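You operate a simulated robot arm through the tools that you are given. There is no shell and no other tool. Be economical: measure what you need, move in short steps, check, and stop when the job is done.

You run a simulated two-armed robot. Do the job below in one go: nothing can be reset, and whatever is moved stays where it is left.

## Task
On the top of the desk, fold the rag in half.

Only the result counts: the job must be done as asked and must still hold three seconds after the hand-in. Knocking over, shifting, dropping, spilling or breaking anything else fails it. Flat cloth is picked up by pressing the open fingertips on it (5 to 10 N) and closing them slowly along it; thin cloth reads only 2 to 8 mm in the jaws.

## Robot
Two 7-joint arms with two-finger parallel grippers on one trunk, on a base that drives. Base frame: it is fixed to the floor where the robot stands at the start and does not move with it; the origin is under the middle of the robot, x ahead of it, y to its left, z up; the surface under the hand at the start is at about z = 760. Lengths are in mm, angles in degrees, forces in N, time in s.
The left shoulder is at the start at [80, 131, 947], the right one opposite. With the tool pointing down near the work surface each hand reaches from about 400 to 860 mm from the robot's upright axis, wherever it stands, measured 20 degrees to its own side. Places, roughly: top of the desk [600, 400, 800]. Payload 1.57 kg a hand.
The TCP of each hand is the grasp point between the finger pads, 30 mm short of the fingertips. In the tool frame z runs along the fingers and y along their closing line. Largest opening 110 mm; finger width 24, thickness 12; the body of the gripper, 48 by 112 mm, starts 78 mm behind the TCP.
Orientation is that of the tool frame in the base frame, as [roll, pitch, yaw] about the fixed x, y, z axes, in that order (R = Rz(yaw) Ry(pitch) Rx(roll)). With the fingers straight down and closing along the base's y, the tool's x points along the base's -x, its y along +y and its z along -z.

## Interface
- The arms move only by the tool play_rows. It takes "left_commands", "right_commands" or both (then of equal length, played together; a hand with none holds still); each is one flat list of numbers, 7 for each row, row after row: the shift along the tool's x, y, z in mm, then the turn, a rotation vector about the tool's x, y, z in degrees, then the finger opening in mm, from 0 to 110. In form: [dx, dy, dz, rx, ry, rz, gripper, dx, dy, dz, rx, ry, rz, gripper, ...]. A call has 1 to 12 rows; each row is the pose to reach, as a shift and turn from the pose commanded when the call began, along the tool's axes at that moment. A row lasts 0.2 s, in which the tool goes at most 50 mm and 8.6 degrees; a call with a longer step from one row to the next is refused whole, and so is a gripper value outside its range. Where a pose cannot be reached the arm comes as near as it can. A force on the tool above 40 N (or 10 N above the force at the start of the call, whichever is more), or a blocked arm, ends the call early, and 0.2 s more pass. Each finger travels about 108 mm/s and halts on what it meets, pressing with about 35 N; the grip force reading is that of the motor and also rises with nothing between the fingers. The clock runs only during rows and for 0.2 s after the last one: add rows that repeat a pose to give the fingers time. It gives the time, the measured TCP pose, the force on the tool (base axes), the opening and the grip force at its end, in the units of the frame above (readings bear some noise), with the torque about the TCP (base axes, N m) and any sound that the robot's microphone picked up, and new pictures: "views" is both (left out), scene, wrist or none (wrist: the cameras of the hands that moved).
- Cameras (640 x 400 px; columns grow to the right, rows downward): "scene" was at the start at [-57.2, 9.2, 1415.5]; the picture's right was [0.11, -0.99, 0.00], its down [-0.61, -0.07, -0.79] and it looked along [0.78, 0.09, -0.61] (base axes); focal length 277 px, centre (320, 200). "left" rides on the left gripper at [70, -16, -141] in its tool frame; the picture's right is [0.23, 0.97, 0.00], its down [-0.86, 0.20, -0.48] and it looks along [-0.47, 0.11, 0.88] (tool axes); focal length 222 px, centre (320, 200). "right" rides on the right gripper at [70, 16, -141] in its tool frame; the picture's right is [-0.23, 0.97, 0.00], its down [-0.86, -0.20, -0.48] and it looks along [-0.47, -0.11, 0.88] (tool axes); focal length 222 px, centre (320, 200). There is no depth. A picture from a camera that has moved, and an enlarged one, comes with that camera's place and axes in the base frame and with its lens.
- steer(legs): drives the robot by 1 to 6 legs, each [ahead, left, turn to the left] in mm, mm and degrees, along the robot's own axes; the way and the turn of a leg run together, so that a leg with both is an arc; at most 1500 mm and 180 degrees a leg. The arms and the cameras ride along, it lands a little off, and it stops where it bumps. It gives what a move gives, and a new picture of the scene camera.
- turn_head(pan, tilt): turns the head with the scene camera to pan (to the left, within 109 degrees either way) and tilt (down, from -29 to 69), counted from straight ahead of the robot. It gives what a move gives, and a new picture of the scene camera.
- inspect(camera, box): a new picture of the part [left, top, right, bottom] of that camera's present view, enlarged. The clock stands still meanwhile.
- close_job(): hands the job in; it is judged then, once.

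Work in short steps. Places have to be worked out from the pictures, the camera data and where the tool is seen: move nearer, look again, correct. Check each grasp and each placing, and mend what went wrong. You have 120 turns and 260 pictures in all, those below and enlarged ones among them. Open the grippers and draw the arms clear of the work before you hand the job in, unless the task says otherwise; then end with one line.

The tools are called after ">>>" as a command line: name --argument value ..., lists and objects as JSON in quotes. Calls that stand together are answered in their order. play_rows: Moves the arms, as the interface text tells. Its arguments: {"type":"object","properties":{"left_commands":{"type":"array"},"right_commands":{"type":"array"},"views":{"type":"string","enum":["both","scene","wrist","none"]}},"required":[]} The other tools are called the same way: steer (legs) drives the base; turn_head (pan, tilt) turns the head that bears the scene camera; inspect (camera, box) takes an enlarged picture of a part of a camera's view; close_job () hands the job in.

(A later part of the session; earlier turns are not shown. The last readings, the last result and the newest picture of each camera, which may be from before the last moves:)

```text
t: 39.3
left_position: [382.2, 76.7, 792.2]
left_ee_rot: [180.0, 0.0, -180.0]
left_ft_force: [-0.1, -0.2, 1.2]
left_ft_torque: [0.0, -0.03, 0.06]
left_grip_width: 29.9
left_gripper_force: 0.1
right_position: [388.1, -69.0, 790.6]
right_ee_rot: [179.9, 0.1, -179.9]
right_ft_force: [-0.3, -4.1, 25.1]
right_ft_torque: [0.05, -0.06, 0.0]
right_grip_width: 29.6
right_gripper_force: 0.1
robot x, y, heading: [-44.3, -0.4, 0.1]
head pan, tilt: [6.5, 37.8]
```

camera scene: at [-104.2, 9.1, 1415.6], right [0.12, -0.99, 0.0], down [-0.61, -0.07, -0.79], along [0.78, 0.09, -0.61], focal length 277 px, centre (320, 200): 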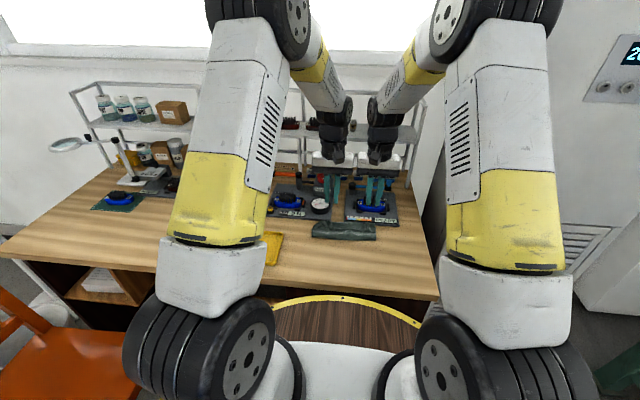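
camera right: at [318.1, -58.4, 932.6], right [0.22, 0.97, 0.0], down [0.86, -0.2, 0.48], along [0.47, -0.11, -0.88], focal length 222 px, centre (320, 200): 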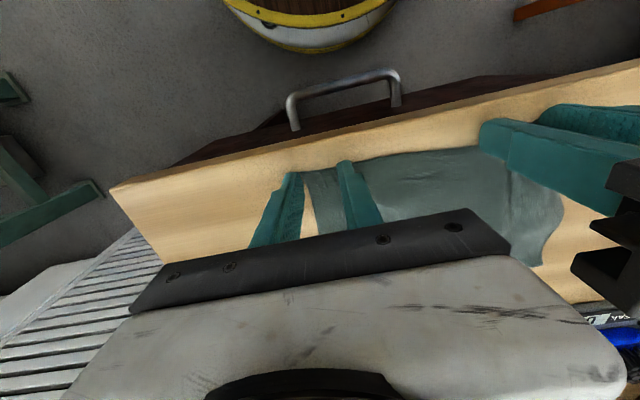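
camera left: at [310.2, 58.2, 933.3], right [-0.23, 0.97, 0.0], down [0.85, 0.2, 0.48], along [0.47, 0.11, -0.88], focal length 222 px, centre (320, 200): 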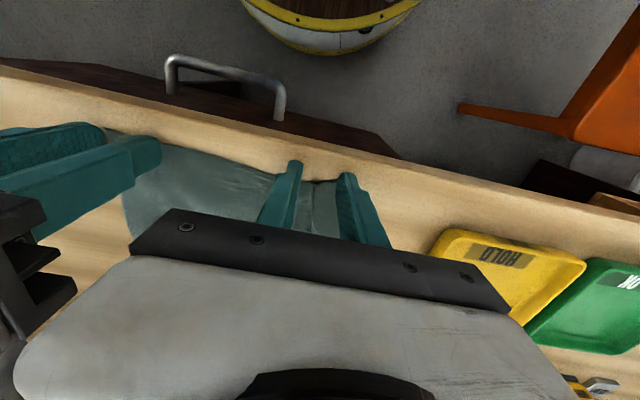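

I trim the forces, then close slowly.

>>> play_rows --left_commands '[0, 0, 0.5, 0, 0, 0, 30, 0, 0, 0.5, 0, 0, 0, 27, 0, 0, 0.5, 0, 0, 0, 24, 0, -1, 0.5, 0, 0, 0, 21, 0, -1, 0.5, 0, 0, 0, 18, 0, -2, 0.5, 0, 0, 0, 15, 0, -2, 0.5, 0, 0, 0, 12, 0, -3, 0.5, 0, 0, 0, 9, 0, -3, 0.5, 0, 0, 0, 6, 0, -4, 0.5, 0, 0, 0, 3, 0, -4, 0.5, 0, 0, 0, 0, 0, -4, 0.5, 0, 0, 0, 0]' --right_commands '[0, 0, -0.8, 0, 0, 0, 30, 0, 0, -0.8, 0, 0, 0, 27, 0, 0, -0.8, 0, 0, 0, 24, 0, 1, -0.8, 0, 0, 0, 21, 0, 1, -0.8, 0, 0, 0, 18, 0, 2, -0.8, 0, 0, 0, 15, 0, 2, -0.8, 0, 0, 0, 12, 0, 3, -0.8, 0, 0, 0, 9, 0, 3, -0.8, 0, 0, 0, 6, 0, 4, -0.8, 0, 0, 0, 3, 0, 4, -0.8, 0, 0, 0, 0, 0, 4, -0.8, 0, 0, 0, 0]' --views "wrist"

```text
t: 40.9
left_position: [381.6, 74.5, 792.0]
left_ee_rot: [-179.8, 0.2, -179.8]
left_ft_force: [-1.3, 0.4, 12.6]
left_ft_torque: [0.03, -0.06, 0.02]
left_grip_width: 11.5
left_gripper_force: 0.0
right_position: [387.7, -65.7, 793.2]
right_ee_rot: [180.0, 0.0, -179.9]
right_ft_force: [0.7, -0.4, 1.6]
right_ft_torque: [-0.02, 0.02, 0.0]
right_grip_width: 11.9
right_gripper_force: 0.1
robot x, y, heading: [-47.8, 5.1, 0.2]
head pan, tilt: [6.5, 37.8]
stopped in row 7 (left hand): the force on the tool passed its limit at 41 N (the readings are from after the stop); the commanded pose is now the measured one
camera right: at [317.8, -49.3, 933.2], right [0.22, 0.97, 0.0], down [0.86, -0.2, 0.48], along [0.47, -0.11, -0.88], focal length 222 px, centre (320, 200)
camera left: at [310.9, 57.1, 933.4], right [-0.23, 0.97, 0.0], down [0.85, 0.2, 0.48], along [0.47, 0.11, -0.88], focal length 222 px, centre (320, 200)
```

right: 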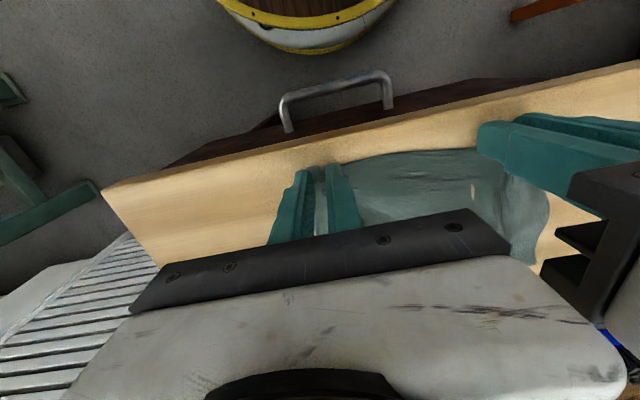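
left: 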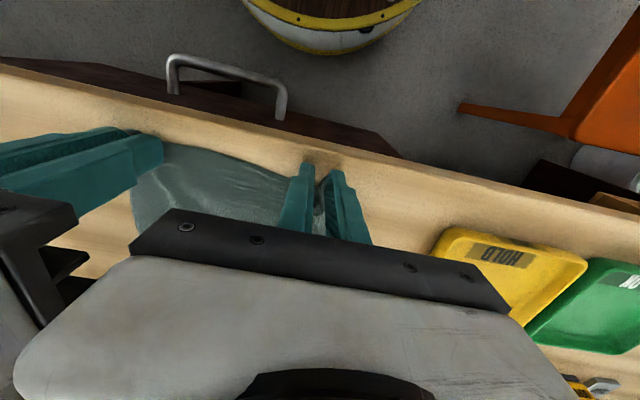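

The left touched the force limit, but a ridge has formed in both jaws. I carry on closing with slightly less press.

>>> play_rows --left_commands '[0, 0, -0.3, 0, 0, 0, 10, 0, 0, -0.3, 0, 0, 0, 7, 0, 0, -0.3, 0, 0, 0, 4, 0, 0, -0.3, 0, 0, 0, 0, 0, 0, -0.3, 0, 0, 0, 0]' --right_commands '[0, 0, 0, 0, 0, 0, 10, 0, 0, 0, 0, 0, 0, 7, 0, 0, 0, 0, 0, 0, 4, 0, 0, 0, 0, 0, 0, 0, 0, 0, 0, 0, 0, 0, 0]' --views "none"

>>> play_rows --left_commands '[-2, 0, -10, 0, 0, 0, 0, -6, 0, -20, 0, 0, 0, 0, -12, 0, -30, 0, 0, 0, 0, -18, 0, -40, 0, 0, 0, 0]' --right_commands '[-2, 0, -10, 0, 0, 0, 0, -6, 0, -20, 0, 0, 0, 0, -12, 0, -30, 0, 0, 0, 0, -18, 0, -40, 0, 0, 0, 0]' --views "wrist"

>>> inspect --camera "scene" --box '[254, 180, 446, 300]'

```text
t: 42.1
left_position: [382.2, 74.4, 792.8]
left_ee_rot: [-179.9, 0.2, -179.9]
left_ft_force: [0.5, -0.8, 6.8]
left_ft_torque: [-0.01, -0.08, 0.01]
left_grip_width: 1.9
left_gripper_force: 23.8
right_position: [388.7, -66.1, 793.0]
right_ee_rot: [180.0, 0.2, -179.7]
right_ft_force: [2.6, 2.5, 12.9]
right_ft_torque: [0.12, -0.16, 0.03]
right_grip_width: 3.9
right_gripper_force: 24.5
robot x, y, heading: [-49.3, -0.4, 0.0]
head pan, tilt: [6.5, 37.8]
```

```text
t: 43.1
left_position: [400.3, 75.0, 832.2]
left_ee_rot: [180.0, 0.1, -179.9]
left_ft_force: [0.2, -0.5, 0.0]
left_ft_torque: [-0.05, 0.01, -0.05]
left_grip_width: 1.8
left_gripper_force: 23.3
right_position: [404.7, -65.1, 833.3]
right_ee_rot: [180.0, -0.1, -179.8]
right_ft_force: [0.3, 1.1, 1.0]
right_ft_torque: [0.05, 0.0, -0.02]
right_grip_width: 1.8
right_gripper_force: 23.6
robot x, y, heading: [-48.5, -0.7, 0.3]
head pan, tilt: [6.5, 37.8]
camera right: at [336.4, -49.3, 973.9], right [0.22, 0.97, 0.0], down [0.86, -0.2, 0.48], along [0.47, -0.11, -0.88], focal length 222 px, centre (320, 200)
camera left: at [328.4, 57.7, 974.4], right [-0.23, 0.97, 0.0], down [0.85, 0.2, 0.48], along [0.47, 0.11, -0.88], focal length 222 px, centre (320, 200)
```

right: 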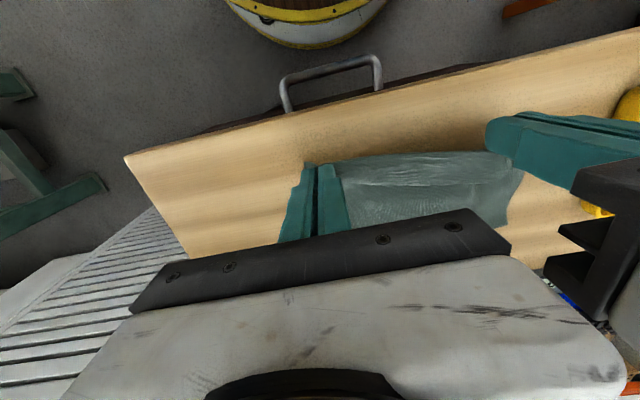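
left: 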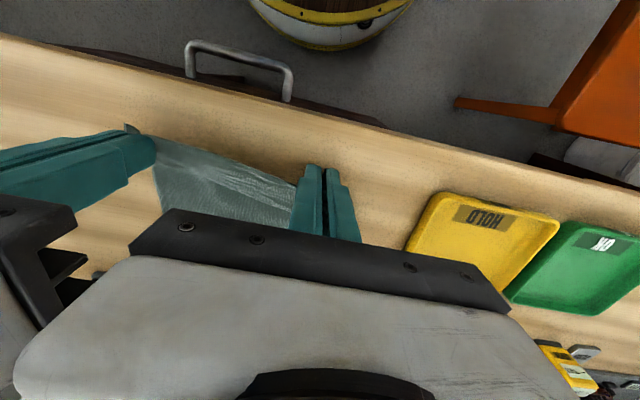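

```text
3.33 times, centred on (350, 240) of scene
camera zoom: at [-105.4, 9.1, 1415.5], right [0.12, -0.99, 0.0], down [-0.61, -0.07, -0.79], along [0.78, 0.09, -0.61], focal length 924 px, centre (220, 67)
```

zoom: 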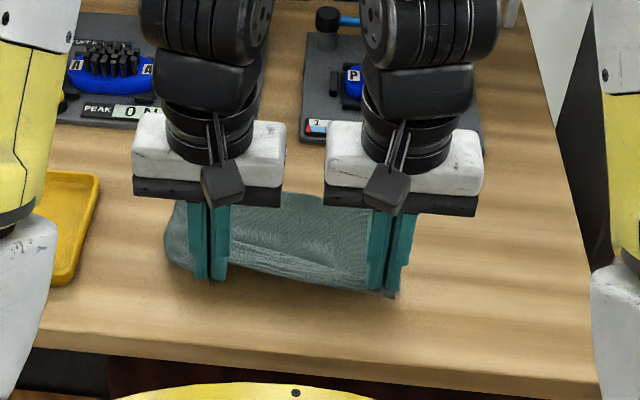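

Both hands grip right at the edge. I fold over in one arc, with no base drive, ending with the tips near x≈531 just above the far edge.

>>> play_rows --left_commands '[-10, 0, -8, 0, 2.5, 0, 0, -22, 0, -15, 0, 5, 0, 0, -35, 0, -21, 0, 8, 0, 0, -48, 0, -24, 0, 11, 0, 0, -62, 0, -25, 0, 14, 0, 0, -76, 0, -24, 0, 17, 0, 0, -90, 0, -20, 0, 20, 0, 0, -103, 0, -14, 0, 23, 0, 0, -115, 0, -6, 0, 26, 0, 0, -126, 0, 4, 0, 28, 0, 0, -137, 0, 15, 0, 30, 0, 0, -146, 0, 26, 0, 30, 0, 0]' --right_commands '[-10, 0, -8, 0, 2.5, 0, 0, -22, 0, -15, 0, 5, 0, 0, -35, 0, -21, 0, 8, 0, 0, -48, 0, -24, 0, 11, 0, 0, -62, 0, -25, 0, 14, 0, 0, -76, 0, -24, 0, 17, 0, 0, -90, 0, -20, 0, 20, 0, 0, -103, 0, -14, 0, 23, 0, 0, -115, 0, -6, 0, 26, 0, 0, -126, 0, 4, 0, 28, 0, 0, -136, 0, 15, 0, 30, 0, 0, -144, 0, 26, 0, 30, 0, 0]' --views "wrist"

>>> inspect --camera "scene" --box '[270, 180, 430, 280]'

```text
t: 45.7
left_position: [546.7, 74.9, 804.5]
left_ee_rot: [-179.9, -30.1, -179.9]
left_ft_force: [-1.0, -1.8, 1.1]
left_ft_torque: [-0.02, 0.03, -0.01]
left_grip_width: 1.9
left_gripper_force: 23.3
right_position: [548.8, -67.1, 805.3]
right_ee_rot: [180.0, -30.0, -179.8]
right_ft_force: [0.1, 1.3, 0.6]
right_ft_torque: [0.03, -0.02, -0.02]
right_grip_width: 1.7
right_gripper_force: 23.4
robot x, y, heading: [-49.2, -0.5, -0.1]
head pan, tilt: [6.5, 37.8]
camera right: at [559.2, -48.7, 962.4], right [0.19, 0.97, -0.11], down [0.98, -0.2, -0.01], along [-0.03, -0.11, -0.99], focal length 222 px, centre (320, 200)
camera left: at [555.4, 58.1, 962.6], right [-0.2, 0.97, 0.11], down [0.98, 0.2, -0.01], along [-0.03, 0.11, -0.99], focal length 222 px, centre (320, 200)
```

right: 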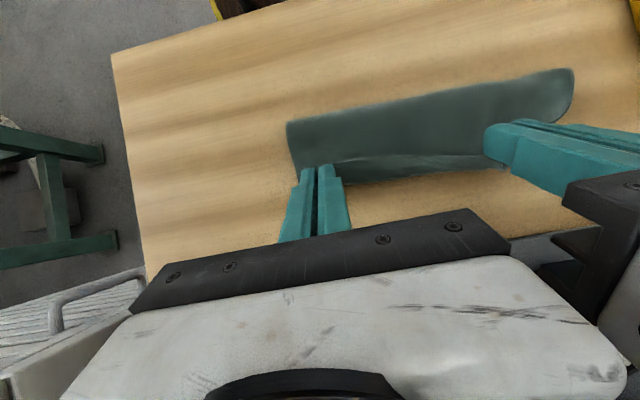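
left: 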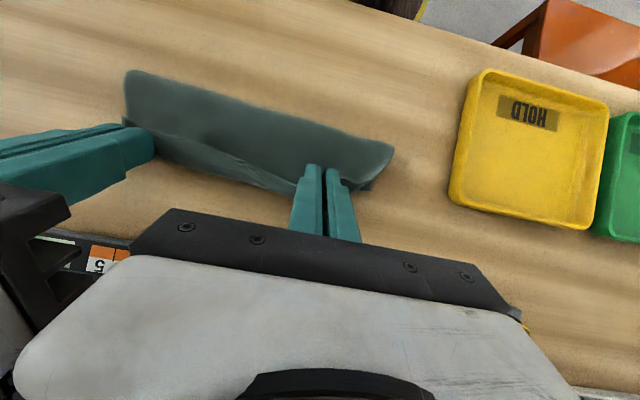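

```text
4.00 times, centred on (350, 230) of scene
camera zoom: at [-105.8, 9.1, 1415.5], right [0.12, -0.99, 0.0], down [-0.61, -0.07, -0.79], along [0.78, 0.09, -0.61], focal length 1109 px, centre (200, 80)
```

zoom: 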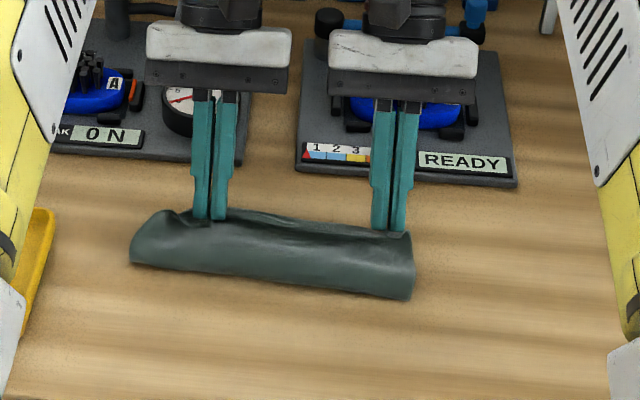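

That is much cleaner. I check how the upper edge lies against the lower one.

>>> inspect --camera "right" --box '[270, 50, 590, 250]'

>>> inspect --camera "left" --box '[100, 50, 420, 250]'

```text
2.00 times, centred on (430, 150) of right
camera zoom: at [559.2, -48.7, 962.4], right [0.19, 0.97, -0.11], down [0.98, -0.2, -0.01], along [-0.03, -0.11, -0.99], focal length 444 px, centre (100, 300)
```

zoom: 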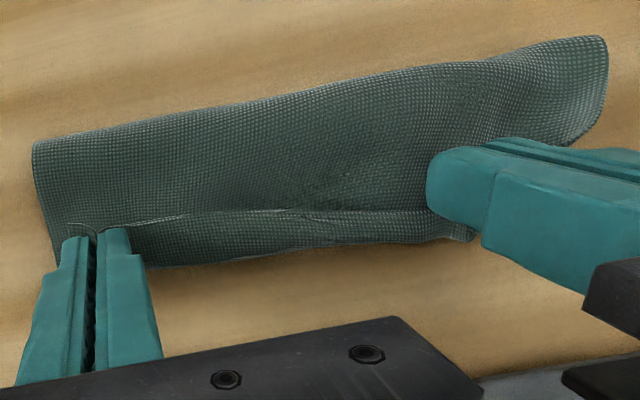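

```text
2.00 times, centred on (260, 150) of left
camera zoom: at [555.4, 58.1, 962.6], right [-0.2, 0.97, 0.11], down [0.98, 0.2, -0.01], along [-0.03, 0.11, -0.99], focal length 444 px, centre (440, 300)
```

zoom: 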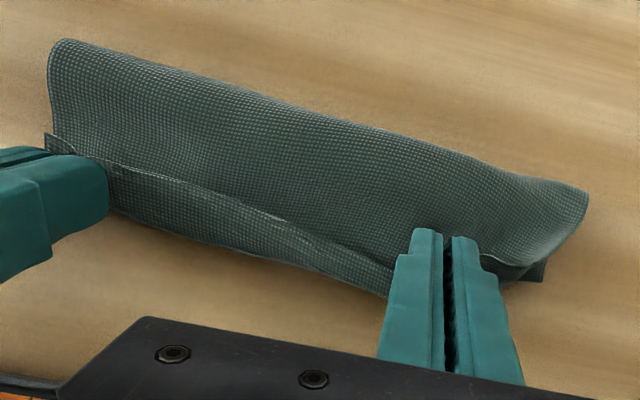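

The lower far-left corner peeks out under the upper edge, so the lower layer hasn't moved. The upper edge is about 10 mm short, so I shift slightly forward, lower, release gently and rise straight up.

>>> play_rows --left_commands '[-4, 0, 1, 0, 0, 0, 0, -8, 0, 2, 0, 0, 0, 0, -8, 0, 2, 0, 0, 0, 4, -8, 0, 2, 0, 0, 0, 8, -8, 0, 2, 0, 0, 0, 12, -8, 0, 2, 0, 0, 0, 12, 0, 0, -13, 0, 0, 0, 12, 17, 0, -42, 0, 0, 0, 12, 35, 0, -72, 0, 0, 0, 12, 60, 0, -90, 0, -8, 0, 12, 90, 0, -100, 0, -16, 0, 12]' --right_commands '[-5, 0, 0, 0, 0, 0, 0, -11, 0, 1, 0, 0, 0, 0, -11, 0, 1, 0, 0, 0, 4, -11, 0, 1, 0, 0, 0, 8, -11, 0, 1, 0, 0, 0, 12, -11, 0, 1, 0, 0, 0, 12, -3, 0, -14, 0, 0, 0, 12, 14, 0, -43, 0, 0, 0, 12, 32, 0, -73, 0, 0, 0, 12, 57, 0, -91, 0, -8, 0, 12, 87, 0, -101, 0, -16, 0, 12]' --views "wrist"

>>> inspect --camera "scene" --box '[294, 205, 390, 265]'

```text
t: 48.1
left_position: [518.9, 72.2, 937.4]
left_ee_rot: [180.0, -13.9, -179.9]
left_ft_force: [1.1, 0.9, -1.1]
left_ft_torque: [0.01, 0.11, 0.03]
left_grip_width: 11.9
left_gripper_force: 0.0
right_position: [525.0, -65.9, 937.1]
right_ee_rot: [-180.0, -14.0, -179.9]
right_ft_force: [1.4, -0.6, 0.0]
right_ft_torque: [-0.01, 0.1, -0.04]
right_grip_width: 11.9
right_gripper_force: 0.0
robot x, y, heading: [-51.8, -3.6, 0.5]
head pan, tilt: [6.5, 37.8]
camera right: at [492.4, -48.5, 1091.7], right [0.22, 0.97, -0.06], down [0.95, -0.2, 0.26], along [0.24, -0.11, -0.96], focal length 222 px, centre (320, 200)
camera left: at [483.3, 55.9, 1092.5], right [-0.22, 0.97, 0.05], down [0.94, 0.2, 0.26], along [0.24, 0.11, -0.96], focal length 222 px, centre (320, 200)
```

right: 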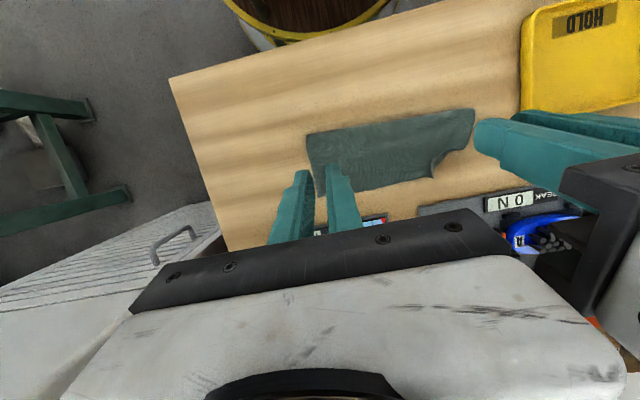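
left: 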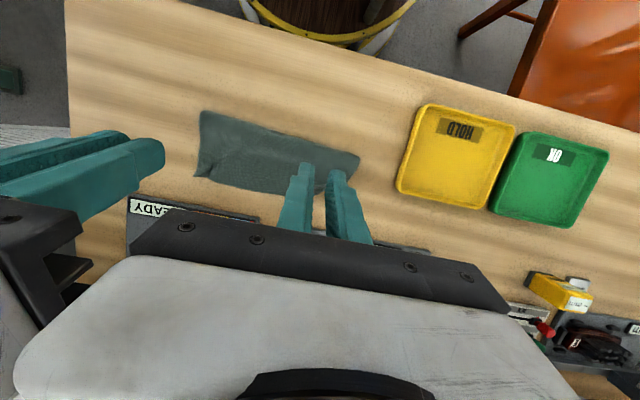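

```text
6.67 times, centred on (342, 235) of scene
camera zoom: at [-104.1, 9.1, 1415.6], right [0.12, -0.99, 0.0], down [-0.61, -0.07, -0.79], along [0.78, 0.09, -0.61], focal length 1849 px, centre (173, -33)
```

zoom: 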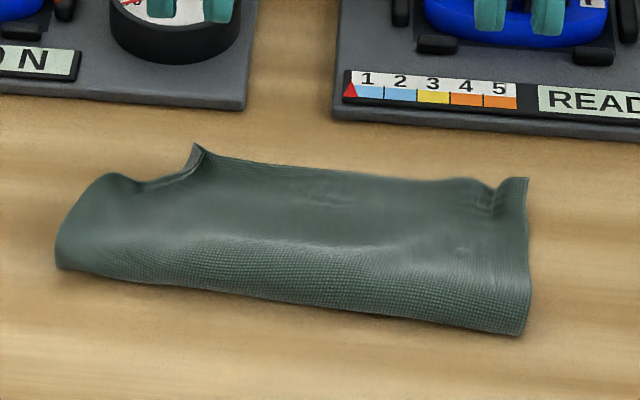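

That's an excellent fold. I back the hands off and inspect it closely.

>>> play_rows --left_commands '[20, 20, 0, 0, -5, 0, 12, 45, 45, 0, 0, -10, 0, 12, 70, 75, 0, 0, -14, 0, 12, 95, 105, 0, 0, -14, 0, 12]' --right_commands '[20, -20, 0, 0, -5, 0, 12, 45, -45, 0, 0, -10, 0, 12, 70, -75, 0, 0, -14, 0, 12, 95, -105, 0, 0, -14, 0, 12]' --views "none"

>>> inspect --camera "left" --box '[40, 90, 280, 240]'

>>> inspect --camera "right" --box '[360, 90, 600, 240]'

>>> inspect --camera "scene" --box '[286, 190, 398, 260]'

```text
t: 49.1
left_position: [424.3, 180.1, 960.1]
left_ee_rot: [-179.8, 0.0, -179.9]
left_ft_force: [0.4, -0.8, -1.3]
left_ft_torque: [-0.01, 0.05, 0.02]
left_grip_width: 12.1
left_gripper_force: 0.1
right_position: [433.2, -169.6, 961.2]
right_ee_rot: [-180.0, -0.1, -179.9]
right_ft_force: [0.2, -0.2, 0.2]
right_ft_torque: [0.02, 0.04, 0.0]
right_grip_width: 12.1
right_gripper_force: 0.0
robot x, y, heading: [-48.2, -2.0, 0.0]
head pan, tilt: [6.5, 37.8]
```

```text
2.67 times, centred on (160, 165) of left
camera zoom: at [352.6, 162.0, 1101.1], right [-0.23, 0.97, 0.0], down [0.85, 0.2, 0.48], along [0.47, 0.11, -0.88], focal length 592 px, centre (747, 293)
```

zoom: 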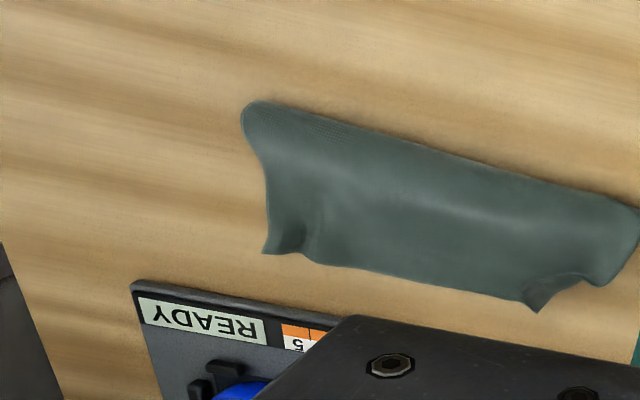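

```text
2.67 times, centred on (480, 165) of right
camera zoom: at [363.7, -153.3, 1101.4], right [0.22, 0.97, 0.0], down [0.86, -0.2, 0.48], along [0.47, -0.11, -0.88], focal length 592 px, centre (-107, 293)
```

zoom: 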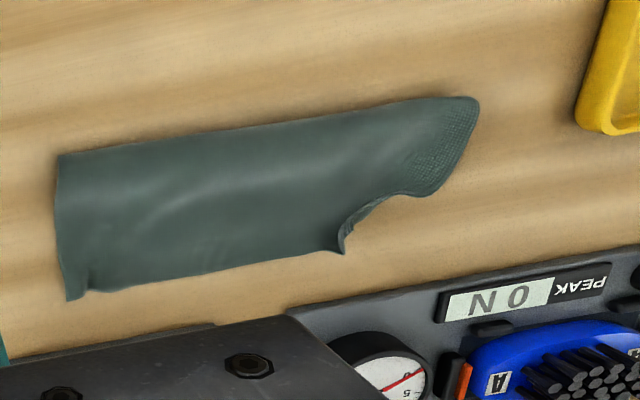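

```text
5.71 times, centred on (342, 225) of scene
camera zoom: at [-104.9, 9.2, 1415.5], right [0.12, -0.99, 0.0], down [-0.61, -0.07, -0.79], along [0.78, 0.09, -0.61], focal length 1585 px, centre (194, 57)
```

zoom: 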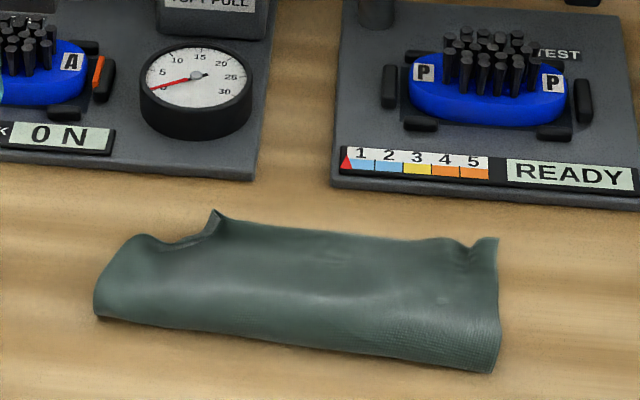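

The fold holds, but I measure the upper layer at about 97 mm deep against about 61 mm for the lower, so its edge at x≈573 overshoots the lower far edge at about 540. I'll pinch the upper corners again (the part past x=545 is upper layer only) and shift the edge back about 30 mm.

>>> play_rows --left_commands '[-23, -18, 25, 0, 0, 0, 34, -46, -36, 50, 0, 0, 0, 34, -69, -54, 75, 0, 0, 0, 34, -92, -72, 100, 0, 0, 0, 34, -115, -90, 125, 0, 0, 0, 34, -136, -105, 148, 0, 0, 0, 34, -136, -105, 160, 0, 0, 0, 34, -136, -105, 165, 0, 0, 0, 34]' --right_commands '[-22, 17, 25, 0, 0, 0, 34, -44, 34, 50, 0, 0, 0, 34, -66, 51, 75, 0, 0, 0, 34, -88, 68, 100, 0, 0, 0, 34, -110, 85, 125, 0, 0, 0, 34, -130, 100, 148, 0, 0, 0, 34, -130, 100, 160, 0, 0, 0, 34, -130, 100, 166, 0, 0, 0, 34]' --views "wrist"

```text
t: 50.9
left_position: [563.2, 74.7, 795.3]
left_ee_rot: [-179.8, 0.1, -179.8]
left_ft_force: [0.4, -0.8, -0.7]
left_ft_torque: [0.03, 0.0, 0.0]
left_grip_width: 34.1
left_gripper_force: 0.1
right_position: [565.0, -71.5, 793.5]
right_ee_rot: [180.0, 0.0, -179.8]
right_ft_force: [1.1, -0.1, -0.1]
right_ft_torque: [0.0, 0.01, 0.0]
right_grip_width: 34.1
right_gripper_force: 0.0
robot x, y, heading: [-48.1, 1.7, -0.1]
head pan, tilt: [6.5, 37.8]
camera right: at [494.5, -54.3, 933.9], right [0.22, 0.97, 0.0], down [0.86, -0.2, 0.48], along [0.47, -0.11, -0.88], focal length 222 px, centre (320, 200)
camera left: at [491.9, 56.6, 937.6], right [-0.23, 0.97, 0.0], down [0.85, 0.2, 0.48], along [0.47, 0.11, -0.88], focal length 222 px, centre (320, 200)
```

right: 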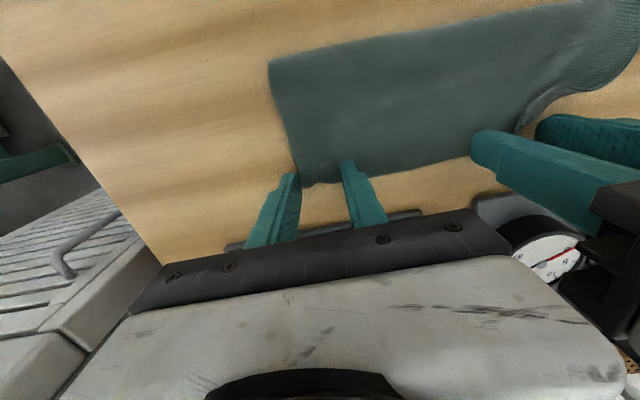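
left: 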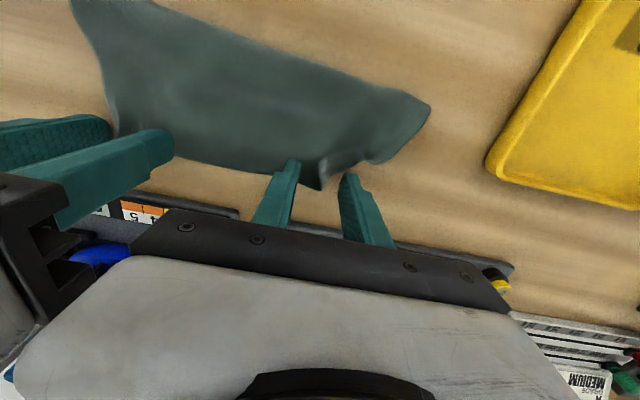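

The fingers straddle both ridges at the edge. I ease back 4 mm, press lightly and close.

>>> play_rows --left_commands '[4, 0, 1, 0, 0, 0, 34, 4, 0, 2.3, 0, 0, 0, 34, 4, 0, 2.3, 0, 0, 0, 28, 4, 0, 2.3, 0, 0, 0, 23, 4, 0, 2.3, 0, 0, 0, 18, 4, 0, 2.3, 0, 0, 0, 13, 4, 0, 2.3, 0, 0, 0, 8, 4, 0, 2.3, 0, 0, 0, 4, 4, 0, 2.3, 0, 0, 0, 0, 4, 0, 2.3, 0, 0, 0, 0]' --right_commands '[4, 0, 0.5, 0, 0, 0, 34, 4, 0, 1.2, 0, 0, 0, 34, 4, 0, 1.2, 0, 0, 0, 28, 4, 0, 1.2, 0, 0, 0, 23, 4, 0, 1.2, 0, 0, 0, 18, 4, 0, 1.2, 0, 0, 0, 13, 4, 0, 1.2, 0, 0, 0, 8, 4, 0, 1.2, 0, 0, 0, 4, 4, 0, 1.2, 0, 0, 0, 0, 4, 0, 1.2, 0, 0, 0, 0]' --views "wrist"

```text
t: 53.1
left_position: [559.4, 73.1, 794.4]
left_ee_rot: [-179.9, 0.1, -180.0]
left_ft_force: [-1.0, -9.7, 3.2]
left_ft_torque: [-0.36, 0.01, -0.08]
left_grip_width: 2.7
left_gripper_force: 24.3
right_position: [558.7, -70.2, 792.2]
right_ee_rot: [179.8, 0.0, -179.7]
right_ft_force: [2.3, 8.1, 0.1]
right_ft_torque: [0.3, -0.06, -0.11]
right_grip_width: 2.3
right_gripper_force: 24.2
robot x, y, heading: [-51.8, 1.9, 0.2]
head pan, tilt: [6.5, 37.8]
camera right: at [489.7, -53.8, 933.5], right [0.22, 0.97, 0.0], down [0.86, -0.2, 0.48], along [0.47, -0.11, -0.88], focal length 222 px, centre (320, 200)
camera left: at [487.5, 55.8, 935.2], right [-0.23, 0.97, 0.0], down [0.85, 0.2, 0.48], along [0.47, 0.11, -0.88], focal length 222 px, centre (320, 200)
```

right: 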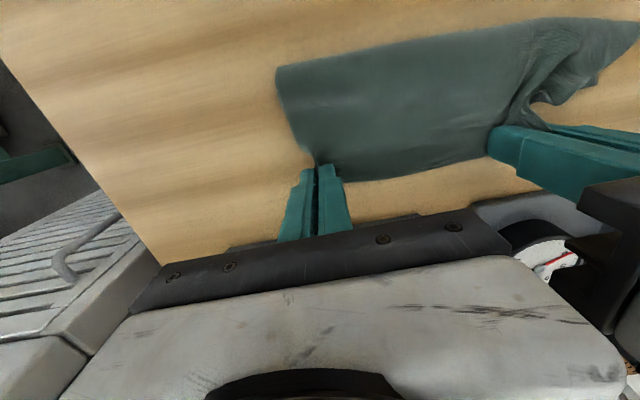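
left: 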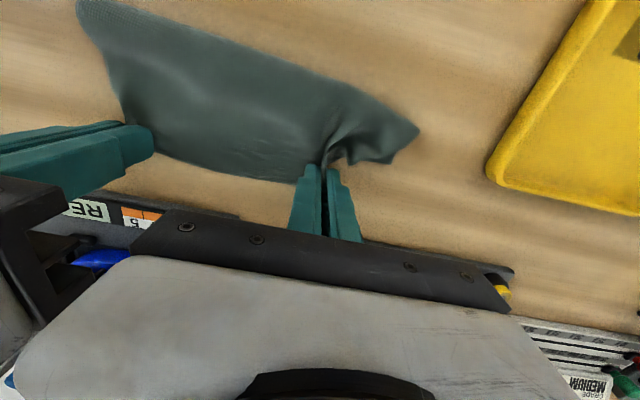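

Both hold cloth. I lift 35 mm while moving back 15 mm, and look for any caught lower layer.

>>> play_rows --left_commands '[3, -1, -10, 0, 0, 0, 0, 8, -2, -20, 0, 0, 0, 0, 12, -3, -28, 0, 0, 0, 0, 16, -3, -36, 0, 0, 0, 0]' --right_commands '[3, 1, -10, 0, 0, 0, 0, 8, 2, -20, 0, 0, 0, 0, 12, 3, -28, 0, 0, 0, 0, 16, 3, -38, 0, 0, 0, 0]' --views "wrist"

>>> inspect --camera "scene" --box '[286, 190, 398, 260]'

```text
t: 54.1
left_position: [541.9, 72.9, 828.8]
left_ee_rot: [180.0, 0.1, -179.9]
left_ft_force: [-1.2, -5.2, -0.1]
left_ft_torque: [-0.11, 0.05, -0.01]
left_grip_width: 2.4
left_gripper_force: 23.7
right_position: [542.2, -67.3, 830.5]
right_ee_rot: [-180.0, 0.0, -179.7]
right_ft_force: [0.0, 3.6, -0.2]
right_ft_torque: [0.15, -0.05, -0.03]
right_grip_width: 2.4
right_gripper_force: 24.1
robot x, y, heading: [-48.2, -1.8, 0.3]
head pan, tilt: [6.5, 37.8]
camera right: at [473.2, -50.7, 971.5], right [0.22, 0.97, 0.0], down [0.86, -0.2, 0.48], along [0.47, -0.11, -0.88], focal length 222 px, centre (320, 200)
camera left: at [471.2, 54.8, 971.0], right [-0.23, 0.97, 0.0], down [0.85, 0.2, 0.48], along [0.47, 0.11, -0.88], focal length 222 px, centre (320, 200)
```

right: 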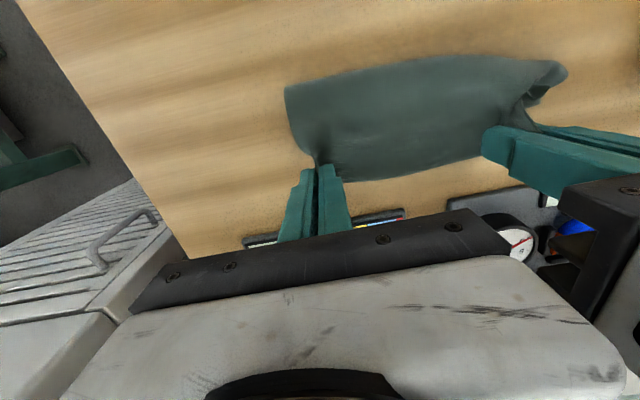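
left: 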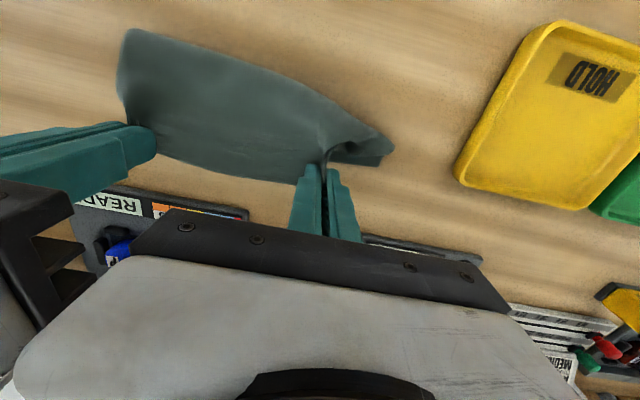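

```text
5.71 times, centred on (342, 225) of scene
camera zoom: at [-105.3, 9.1, 1415.5], right [0.12, -0.99, 0.0], down [-0.61, -0.07, -0.79], along [0.78, 0.09, -0.61], focal length 1585 px, centre (194, 57)
```

zoom: 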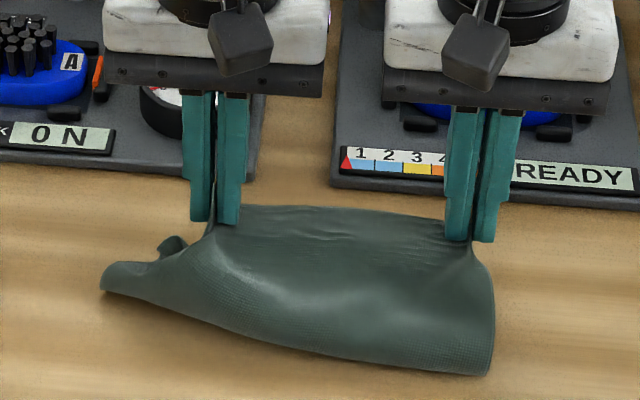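

The lower-left far corner has curled a bit. The cleanest fix is to unfold again without releasing, pull the cloth straight, and refold with a corrected landing point.

>>> play_rows --left_commands '[20, 0, -5, 0, 0, 0, 0, 45, 0, -10, 0, 0, 0, 0, 70, 0, -10, 0, 0, 0, 0, 90, 0, -4, 0, 0, 0, 0, 110, 0, 6, 0, 0, 0, 0, 125, 0, 15, 0, 0, 0, 0, 140, 0, 24, 0, 0, 0, 0, 150, 0, 28, 0, 0, 0, 0, 158, 0, 29, 0, 0, 0, 0]' --right_commands '[20, 0, -5, 0, 0, 0, 0, 45, 0, -10, 0, 0, 0, 0, 70, 0, -10, 0, 0, 0, 0, 90, 0, -4, 0, 0, 0, 0, 110, 0, 6, 0, 0, 0, 0, 125, 0, 15, 0, 0, 0, 0, 140, 0, 24, 0, 0, 0, 0, 150, 0, 29, 0, 0, 0, 0, 158, 0, 30, 0, 0, 0, 0]' --views "wrist"

>>> inspect --camera "scene" --box '[270, 190, 430, 290]'

```text
t: 56.1
left_position: [384.7, 72.0, 799.6]
left_ee_rot: [-179.9, 0.1, -179.9]
left_ft_force: [-1.2, -3.9, 0.3]
left_ft_torque: [-0.12, 0.02, -0.08]
left_grip_width: 2.7
left_gripper_force: 24.0
right_position: [385.9, -68.8, 802.4]
right_ee_rot: [179.9, 0.0, -179.6]
right_ft_force: [1.1, 4.5, -0.6]
right_ft_torque: [0.13, -0.05, -0.07]
right_grip_width: 2.2
right_gripper_force: 23.8
robot x, y, heading: [-50.0, 2.4, -0.1]
head pan, tilt: [6.5, 37.8]
camera right: at [315.7, -51.8, 941.9], right [0.22, 0.97, 0.0], down [0.86, -0.2, 0.48], along [0.47, -0.11, -0.88], focal length 222 px, centre (320, 200)
camera left: at [312.8, 54.8, 942.0], right [-0.23, 0.97, 0.0], down [0.85, 0.2, 0.48], along [0.47, 0.11, -0.88], focal length 222 px, centre (320, 200)
```

right: 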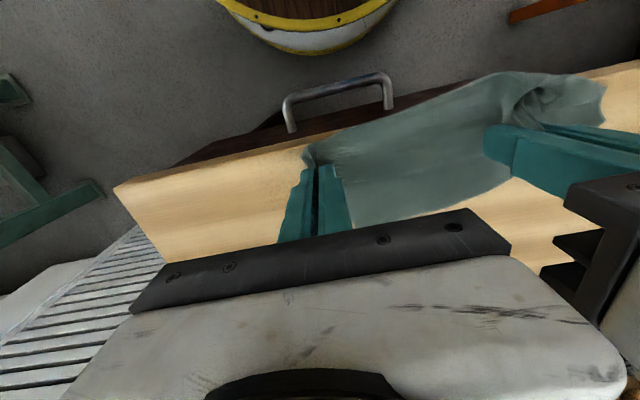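
left: 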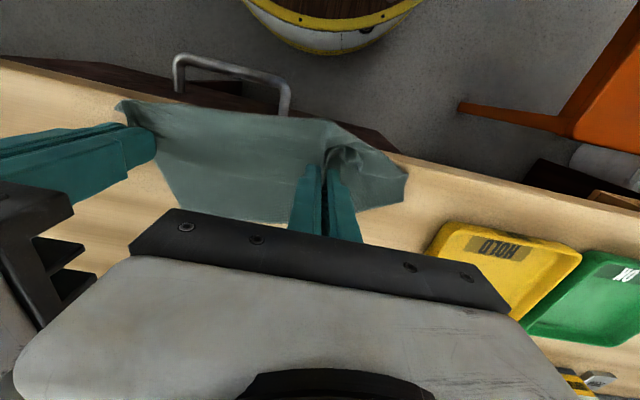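

```text
4.00 times, centred on (350, 240) of scene
camera zoom: at [-105.5, 9.1, 1415.5], right [0.12, -0.99, 0.0], down [-0.61, -0.07, -0.79], along [0.78, 0.09, -0.61], focal length 1109 px, centre (200, 40)
```

zoom: 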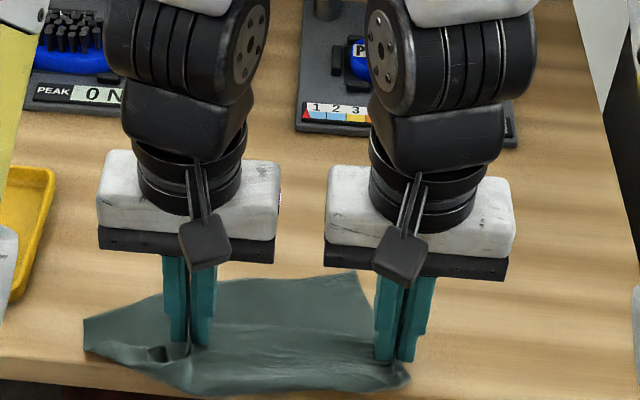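

The left hand had caught both layers, so the whole cloth came along toward the desk's front edge. I lift and carry it forward to mid-desk, then release and look.

>>> play_rows --left_commands '[0, 0, -20, 0, 0, 0, 0, 0, 0, -45, 0, 0, 0, 0, 0, 0, -75, 0, 0, 0, 0, -20, 0, -85, 0, 0, 0, 0, -45, 0, -85, 0, 0, 0, 0, -70, 0, -80, 0, 0, 0, 0, -95, 0, -65, 0, 0, 0, 0, -120, 0, -45, 0, 0, 0, 0, -140, 0, -20, 0, 0, 0, 0, -150, 0, 0, 0, 0, 0, 0]' --right_commands '[0, 0, -20, 0, 0, 0, 0, 0, 0, -45, 0, 0, 0, 0, 0, 0, -75, 0, 0, 0, 0, -20, 0, -85, 0, 0, 0, 0, -45, 0, -85, 0, 0, 0, 0, -70, 0, -80, 0, 0, 0, 0, -95, 0, -65, 0, 0, 0, 0, -120, 0, -45, 0, 0, 0, 0, -140, 0, -20, 0, 0, 0, 0, -150, 0, 0, 0, 0, 0, 0]' --views "wrist"

>>> inspect --camera "scene" --box '[270, 190, 430, 290]'

```text
t: 58.3
left_position: [536.2, 70.2, 800.8]
left_ee_rot: [-179.9, 0.0, -179.8]
left_ft_force: [-0.6, -2.2, 0.9]
left_ft_torque: [-0.09, -0.01, -0.02]
left_grip_width: 2.5
left_gripper_force: 23.2
right_position: [535.4, -68.9, 802.0]
right_ee_rot: [180.0, 0.1, -179.8]
right_ft_force: [-0.4, 2.2, 0.1]
right_ft_torque: [0.08, -0.05, 0.01]
right_grip_width: 2.5
right_gripper_force: 24.0
robot x, y, heading: [-51.5, -3.8, -0.0]
head pan, tilt: [6.5, 37.8]
camera right: at [465.6, -52.0, 941.6], right [0.22, 0.97, 0.0], down [0.86, -0.2, 0.48], along [0.47, -0.11, -0.88], focal length 222 px, centre (320, 200)
camera left: at [463.4, 52.9, 941.5], right [-0.23, 0.97, 0.0], down [0.85, 0.2, 0.48], along [0.47, 0.11, -0.88], focal length 222 px, centre (320, 200)
```

right: 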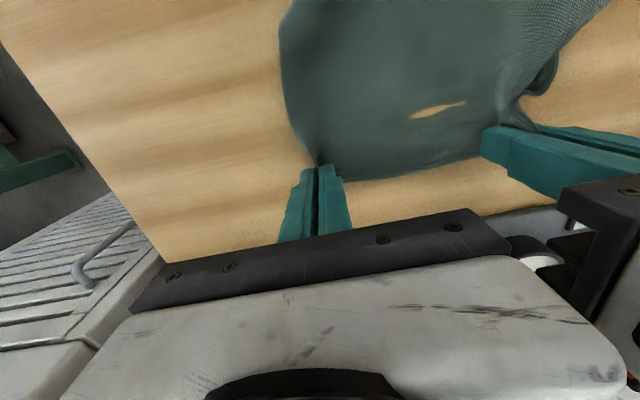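
left: 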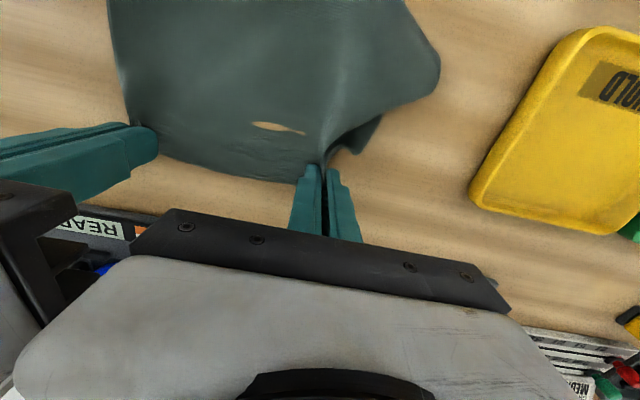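

```text
4.00 times, centred on (350, 240) of scene
camera zoom: at [-106.0, 9.1, 1415.5], right [0.12, -0.99, 0.0], down [-0.61, -0.07, -0.79], along [0.78, 0.09, -0.61], focal length 1109 px, centre (200, 40)
```

zoom: 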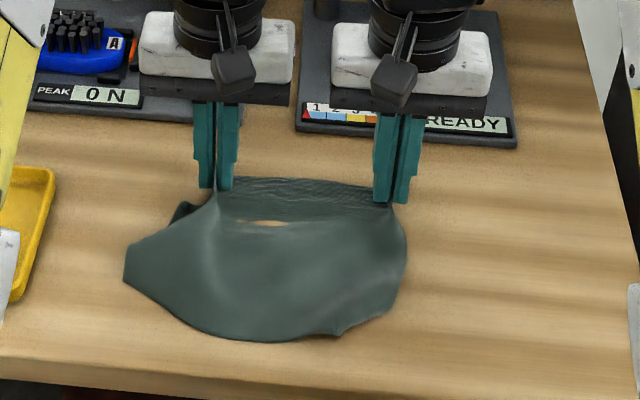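

I set the edge down here, release and pull away to look.

>>> play_rows --left_commands '[0, 0, 6, 0, 0, 0, 0, 0, 0, 6, 0, 0, 0, 6, 0, 0, 6, 0, 0, 0, 14, 0, 0, 6, 0, 0, 0, 20, 0, 0, -25, 0, 0, 0, 20, 0, 0, -60, 0, 0, 0, 20, 25, 15, -95, 0, 0, 0, 20, 55, 45, -115, 0, 0, 0, 20, 85, 80, -130, 0, 0, 0, 20, 115, 110, -140, 0, 0, 0, 20]' --right_commands '[0, 0, 7, 0, 0, 0, 0, 0, 0, 7, 0, 0, 0, 6, 0, 0, 7, 0, 0, 0, 14, 0, 0, 7, 0, 0, 0, 20, 0, 0, -25, 0, 0, 0, 20, 0, 0, -60, 0, 0, 0, 20, 25, -15, -95, 0, 0, 0, 20, 55, -45, -115, 0, 0, 0, 20, 85, -80, -130, 0, 0, 0, 20, 115, -110, -140, 0, 0, 0, 20]' --views "wrist"

>>> inspect --camera "scene" --box '[270, 190, 430, 290]'

```text
t: 60.5
left_position: [417.6, 183.2, 939.4]
left_ee_rot: [-180.0, 0.1, -179.9]
left_ft_force: [1.1, -0.1, -0.3]
left_ft_torque: [0.01, 0.04, -0.01]
left_grip_width: 20.3
left_gripper_force: 0.1
right_position: [418.6, -180.3, 941.0]
right_ee_rot: [-180.0, 0.0, -179.9]
right_ft_force: [-0.7, 0.0, 0.0]
right_ft_torque: [0.01, 0.05, 0.01]
right_grip_width: 20.2
right_gripper_force: 0.1
robot x, y, heading: [-45.1, 1.1, -0.1]
head pan, tilt: [6.5, 37.8]
camera right: at [349.4, -163.4, 1081.8], right [0.22, 0.97, 0.0], down [0.86, -0.2, 0.48], along [0.47, -0.11, -0.88], focal length 222 px, centre (320, 200)
camera left: at [346.3, 165.1, 1081.5], right [-0.23, 0.97, 0.0], down [0.85, 0.2, 0.48], along [0.47, 0.11, -0.88], focal length 222 px, centre (320, 200)
```

right: 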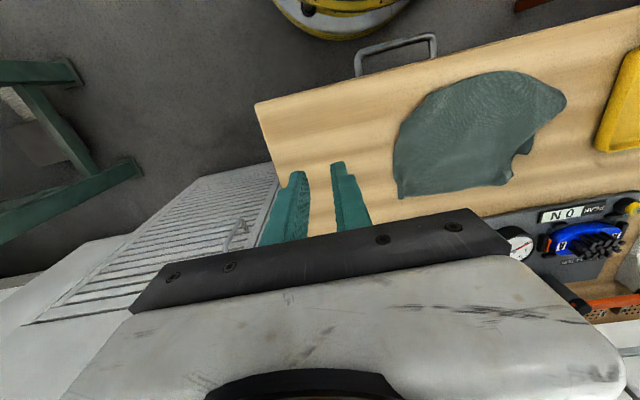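
left: 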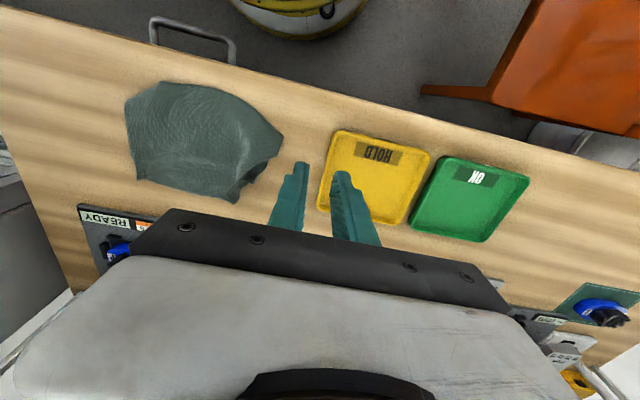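

```text
4.00 times, centred on (350, 240) of scene
camera zoom: at [-104.8, 9.1, 1415.5], right [0.12, -0.99, 0.0], down [-0.61, -0.07, -0.79], along [0.78, 0.09, -0.61], focal length 1109 px, centre (200, 40)
```

zoom: 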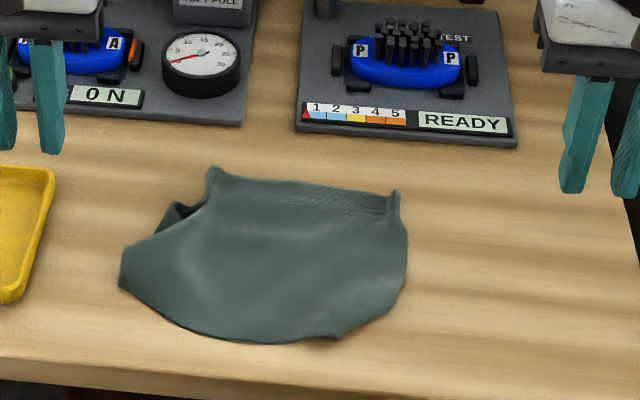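

Only the upper edge, with ridges near (540,68) and (532,-75), is where I put it, and the old far-left corner is tucked under. I'll pinch just the far ridges, hang the cloth freely so it opens, and lay it flat. First I go over the ridges and look.

>>> play_rows --left_commands '[-26, -23, 18, 0, 0, 0, 26, -52, -46, 36, 0, 0, 0, 26, -78, -69, 54, 0, 0, 0, 26, -104, -92, 72, 0, 0, 0, 26, -128, -115, 90, 0, 0, 0, 26]' --right_commands '[-24, 21, 18, 0, 0, 0, 26, -48, 42, 36, 0, 0, 0, 26, -72, 63, 54, 0, 0, 0, 26, -96, 84, 72, 0, 0, 0, 26, -118, 106, 90, 0, 0, 0, 26]' --views "none"

>>> inspect --camera "right" --box '[230, 40, 570, 240]'

>>> inspect --camera "left" --box '[90, 40, 410, 240]'

```text
t: 61.7
left_position: [546.9, 66.5, 850.9]
left_ee_rot: [-179.9, 0.2, -179.7]
left_ft_force: [-0.6, -0.1, 0.3]
left_ft_torque: [-0.02, 0.01, 0.03]
left_grip_width: 26.1
left_gripper_force: 0.1
right_position: [536.5, -73.7, 850.4]
right_ee_rot: [-180.0, -0.1, -179.8]
right_ft_force: [-0.4, -0.4, 0.6]
right_ft_torque: [-0.02, -0.04, -0.01]
right_grip_width: 25.9
right_gripper_force: 0.1
robot x, y, heading: [-49.5, -0.4, -0.0]
head pan, tilt: [6.5, 37.8]
```

```text
1.88 times, centred on (400, 140) of right
camera zoom: at [466.9, -56.0, 991.0], right [0.22, 0.97, 0.0], down [0.86, -0.2, 0.48], along [0.47, -0.11, -0.88], focal length 418 px, centre (169, 313)
```

zoom: 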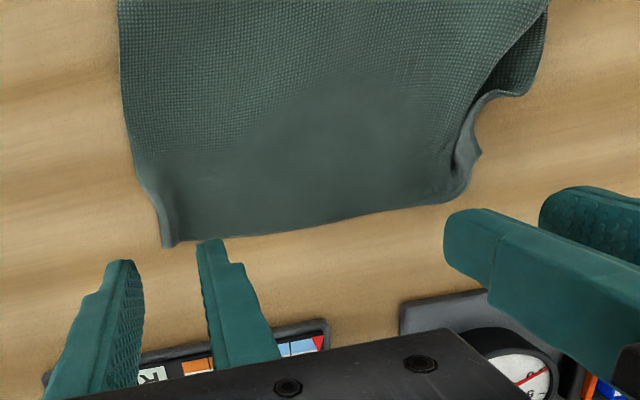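

```text
2.00 times, centred on (250, 140) of left
camera zoom: at [475.4, 49.5, 992.6], right [-0.23, 0.97, 0.0], down [0.85, 0.2, 0.48], along [0.47, 0.11, -0.88], focal length 444 px, centre (460, 320)
```

zoom: 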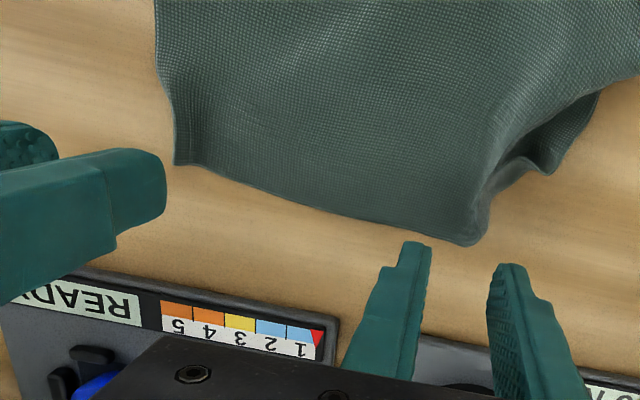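

The edge corners are at about (551,74) and (547,-74), and the tucked corner at about (506,100) is clear of the left fingers. I press and pinch at the edge.

>>> play_rows --left_commands '[2, 0, 25, 0, 0, 0, 26, 2, 0, 45, 0, 0, 0, 26, 2, 0, 55, 0, 0, 0, 26, 2, 0, 58.3, 0, 0, 0, 26, 2, 0, 58.3, 0, 0, 0, 22, 2, 0, 58.3, 0, 0, 0, 18, 2, 0, 58.3, 0, 0, 0, 14, 2, 0, 58.3, 0, 0, 0, 10, 2, 0, 58.3, 0, 0, 0, 6, 2, 0, 58.3, 0, 0, 0, 2, 2, 0, 58.3, 0, 0, 0, 0, 2, 0, 58.3, 0, 0, 0, 0]' --right_commands '[-4, 9, 25, 0, 0, 0, 26, -4, 9, 45, 0, 0, 0, 26, -4, 9, 55, 0, 0, 0, 26, -4, 9, 58.3, 0, 0, 0, 26, -4, 9, 58.3, 0, 0, 0, 22, -4, 9, 58.3, 0, 0, 0, 18, -4, 9, 58.3, 0, 0, 0, 14, -4, 9, 58.3, 0, 0, 0, 10, -4, 9, 58.3, 0, 0, 0, 6, -4, 9, 58.3, 0, 0, 0, 2, -4, 9, 58.3, 0, 0, 0, 0, -4, 9, 58.3, 0, 0, 0, 0]' --views "wrist"

```text
t: 64.3
left_position: [545.2, 67.6, 792.0]
left_ee_rot: [180.0, 0.1, -179.9]
left_ft_force: [0.1, -0.5, 1.7]
left_ft_torque: [-0.02, 0.02, 0.04]
left_grip_width: 4.8
left_gripper_force: 25.3
right_position: [541.3, -64.6, 791.4]
right_ee_rot: [-179.9, 0.1, -179.8]
right_ft_force: [-0.3, 0.2, 1.0]
right_ft_torque: [-0.02, 0.03, -0.02]
right_grip_width: 2.5
right_gripper_force: 24.3
robot x, y, heading: [-47.0, 3.4, 0.1]
head pan, tilt: [6.5, 37.8]
camera right: at [471.3, -47.1, 933.1], right [0.22, 0.97, 0.0], down [0.86, -0.2, 0.48], along [0.47, -0.11, -0.88], focal length 222 px, centre (320, 200)
camera left: at [473.5, 49.9, 933.7], right [-0.23, 0.97, 0.0], down [0.85, 0.2, 0.48], along [0.47, 0.11, -0.88], focal length 222 px, centre (320, 200)
```

right: 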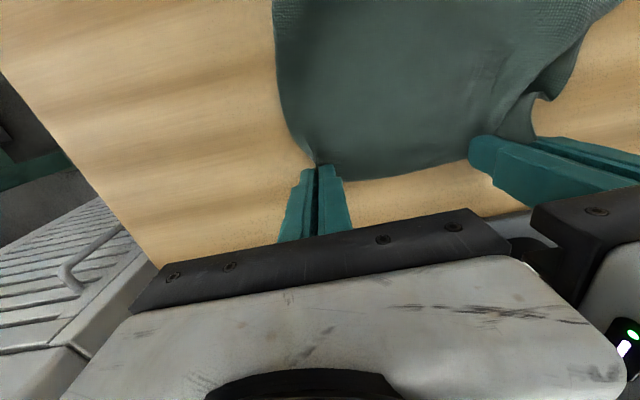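
left: 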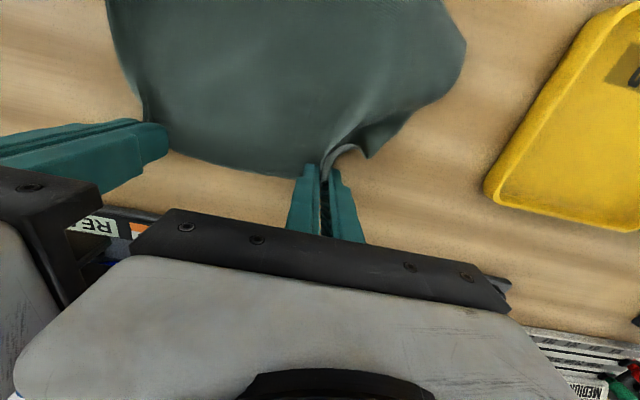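

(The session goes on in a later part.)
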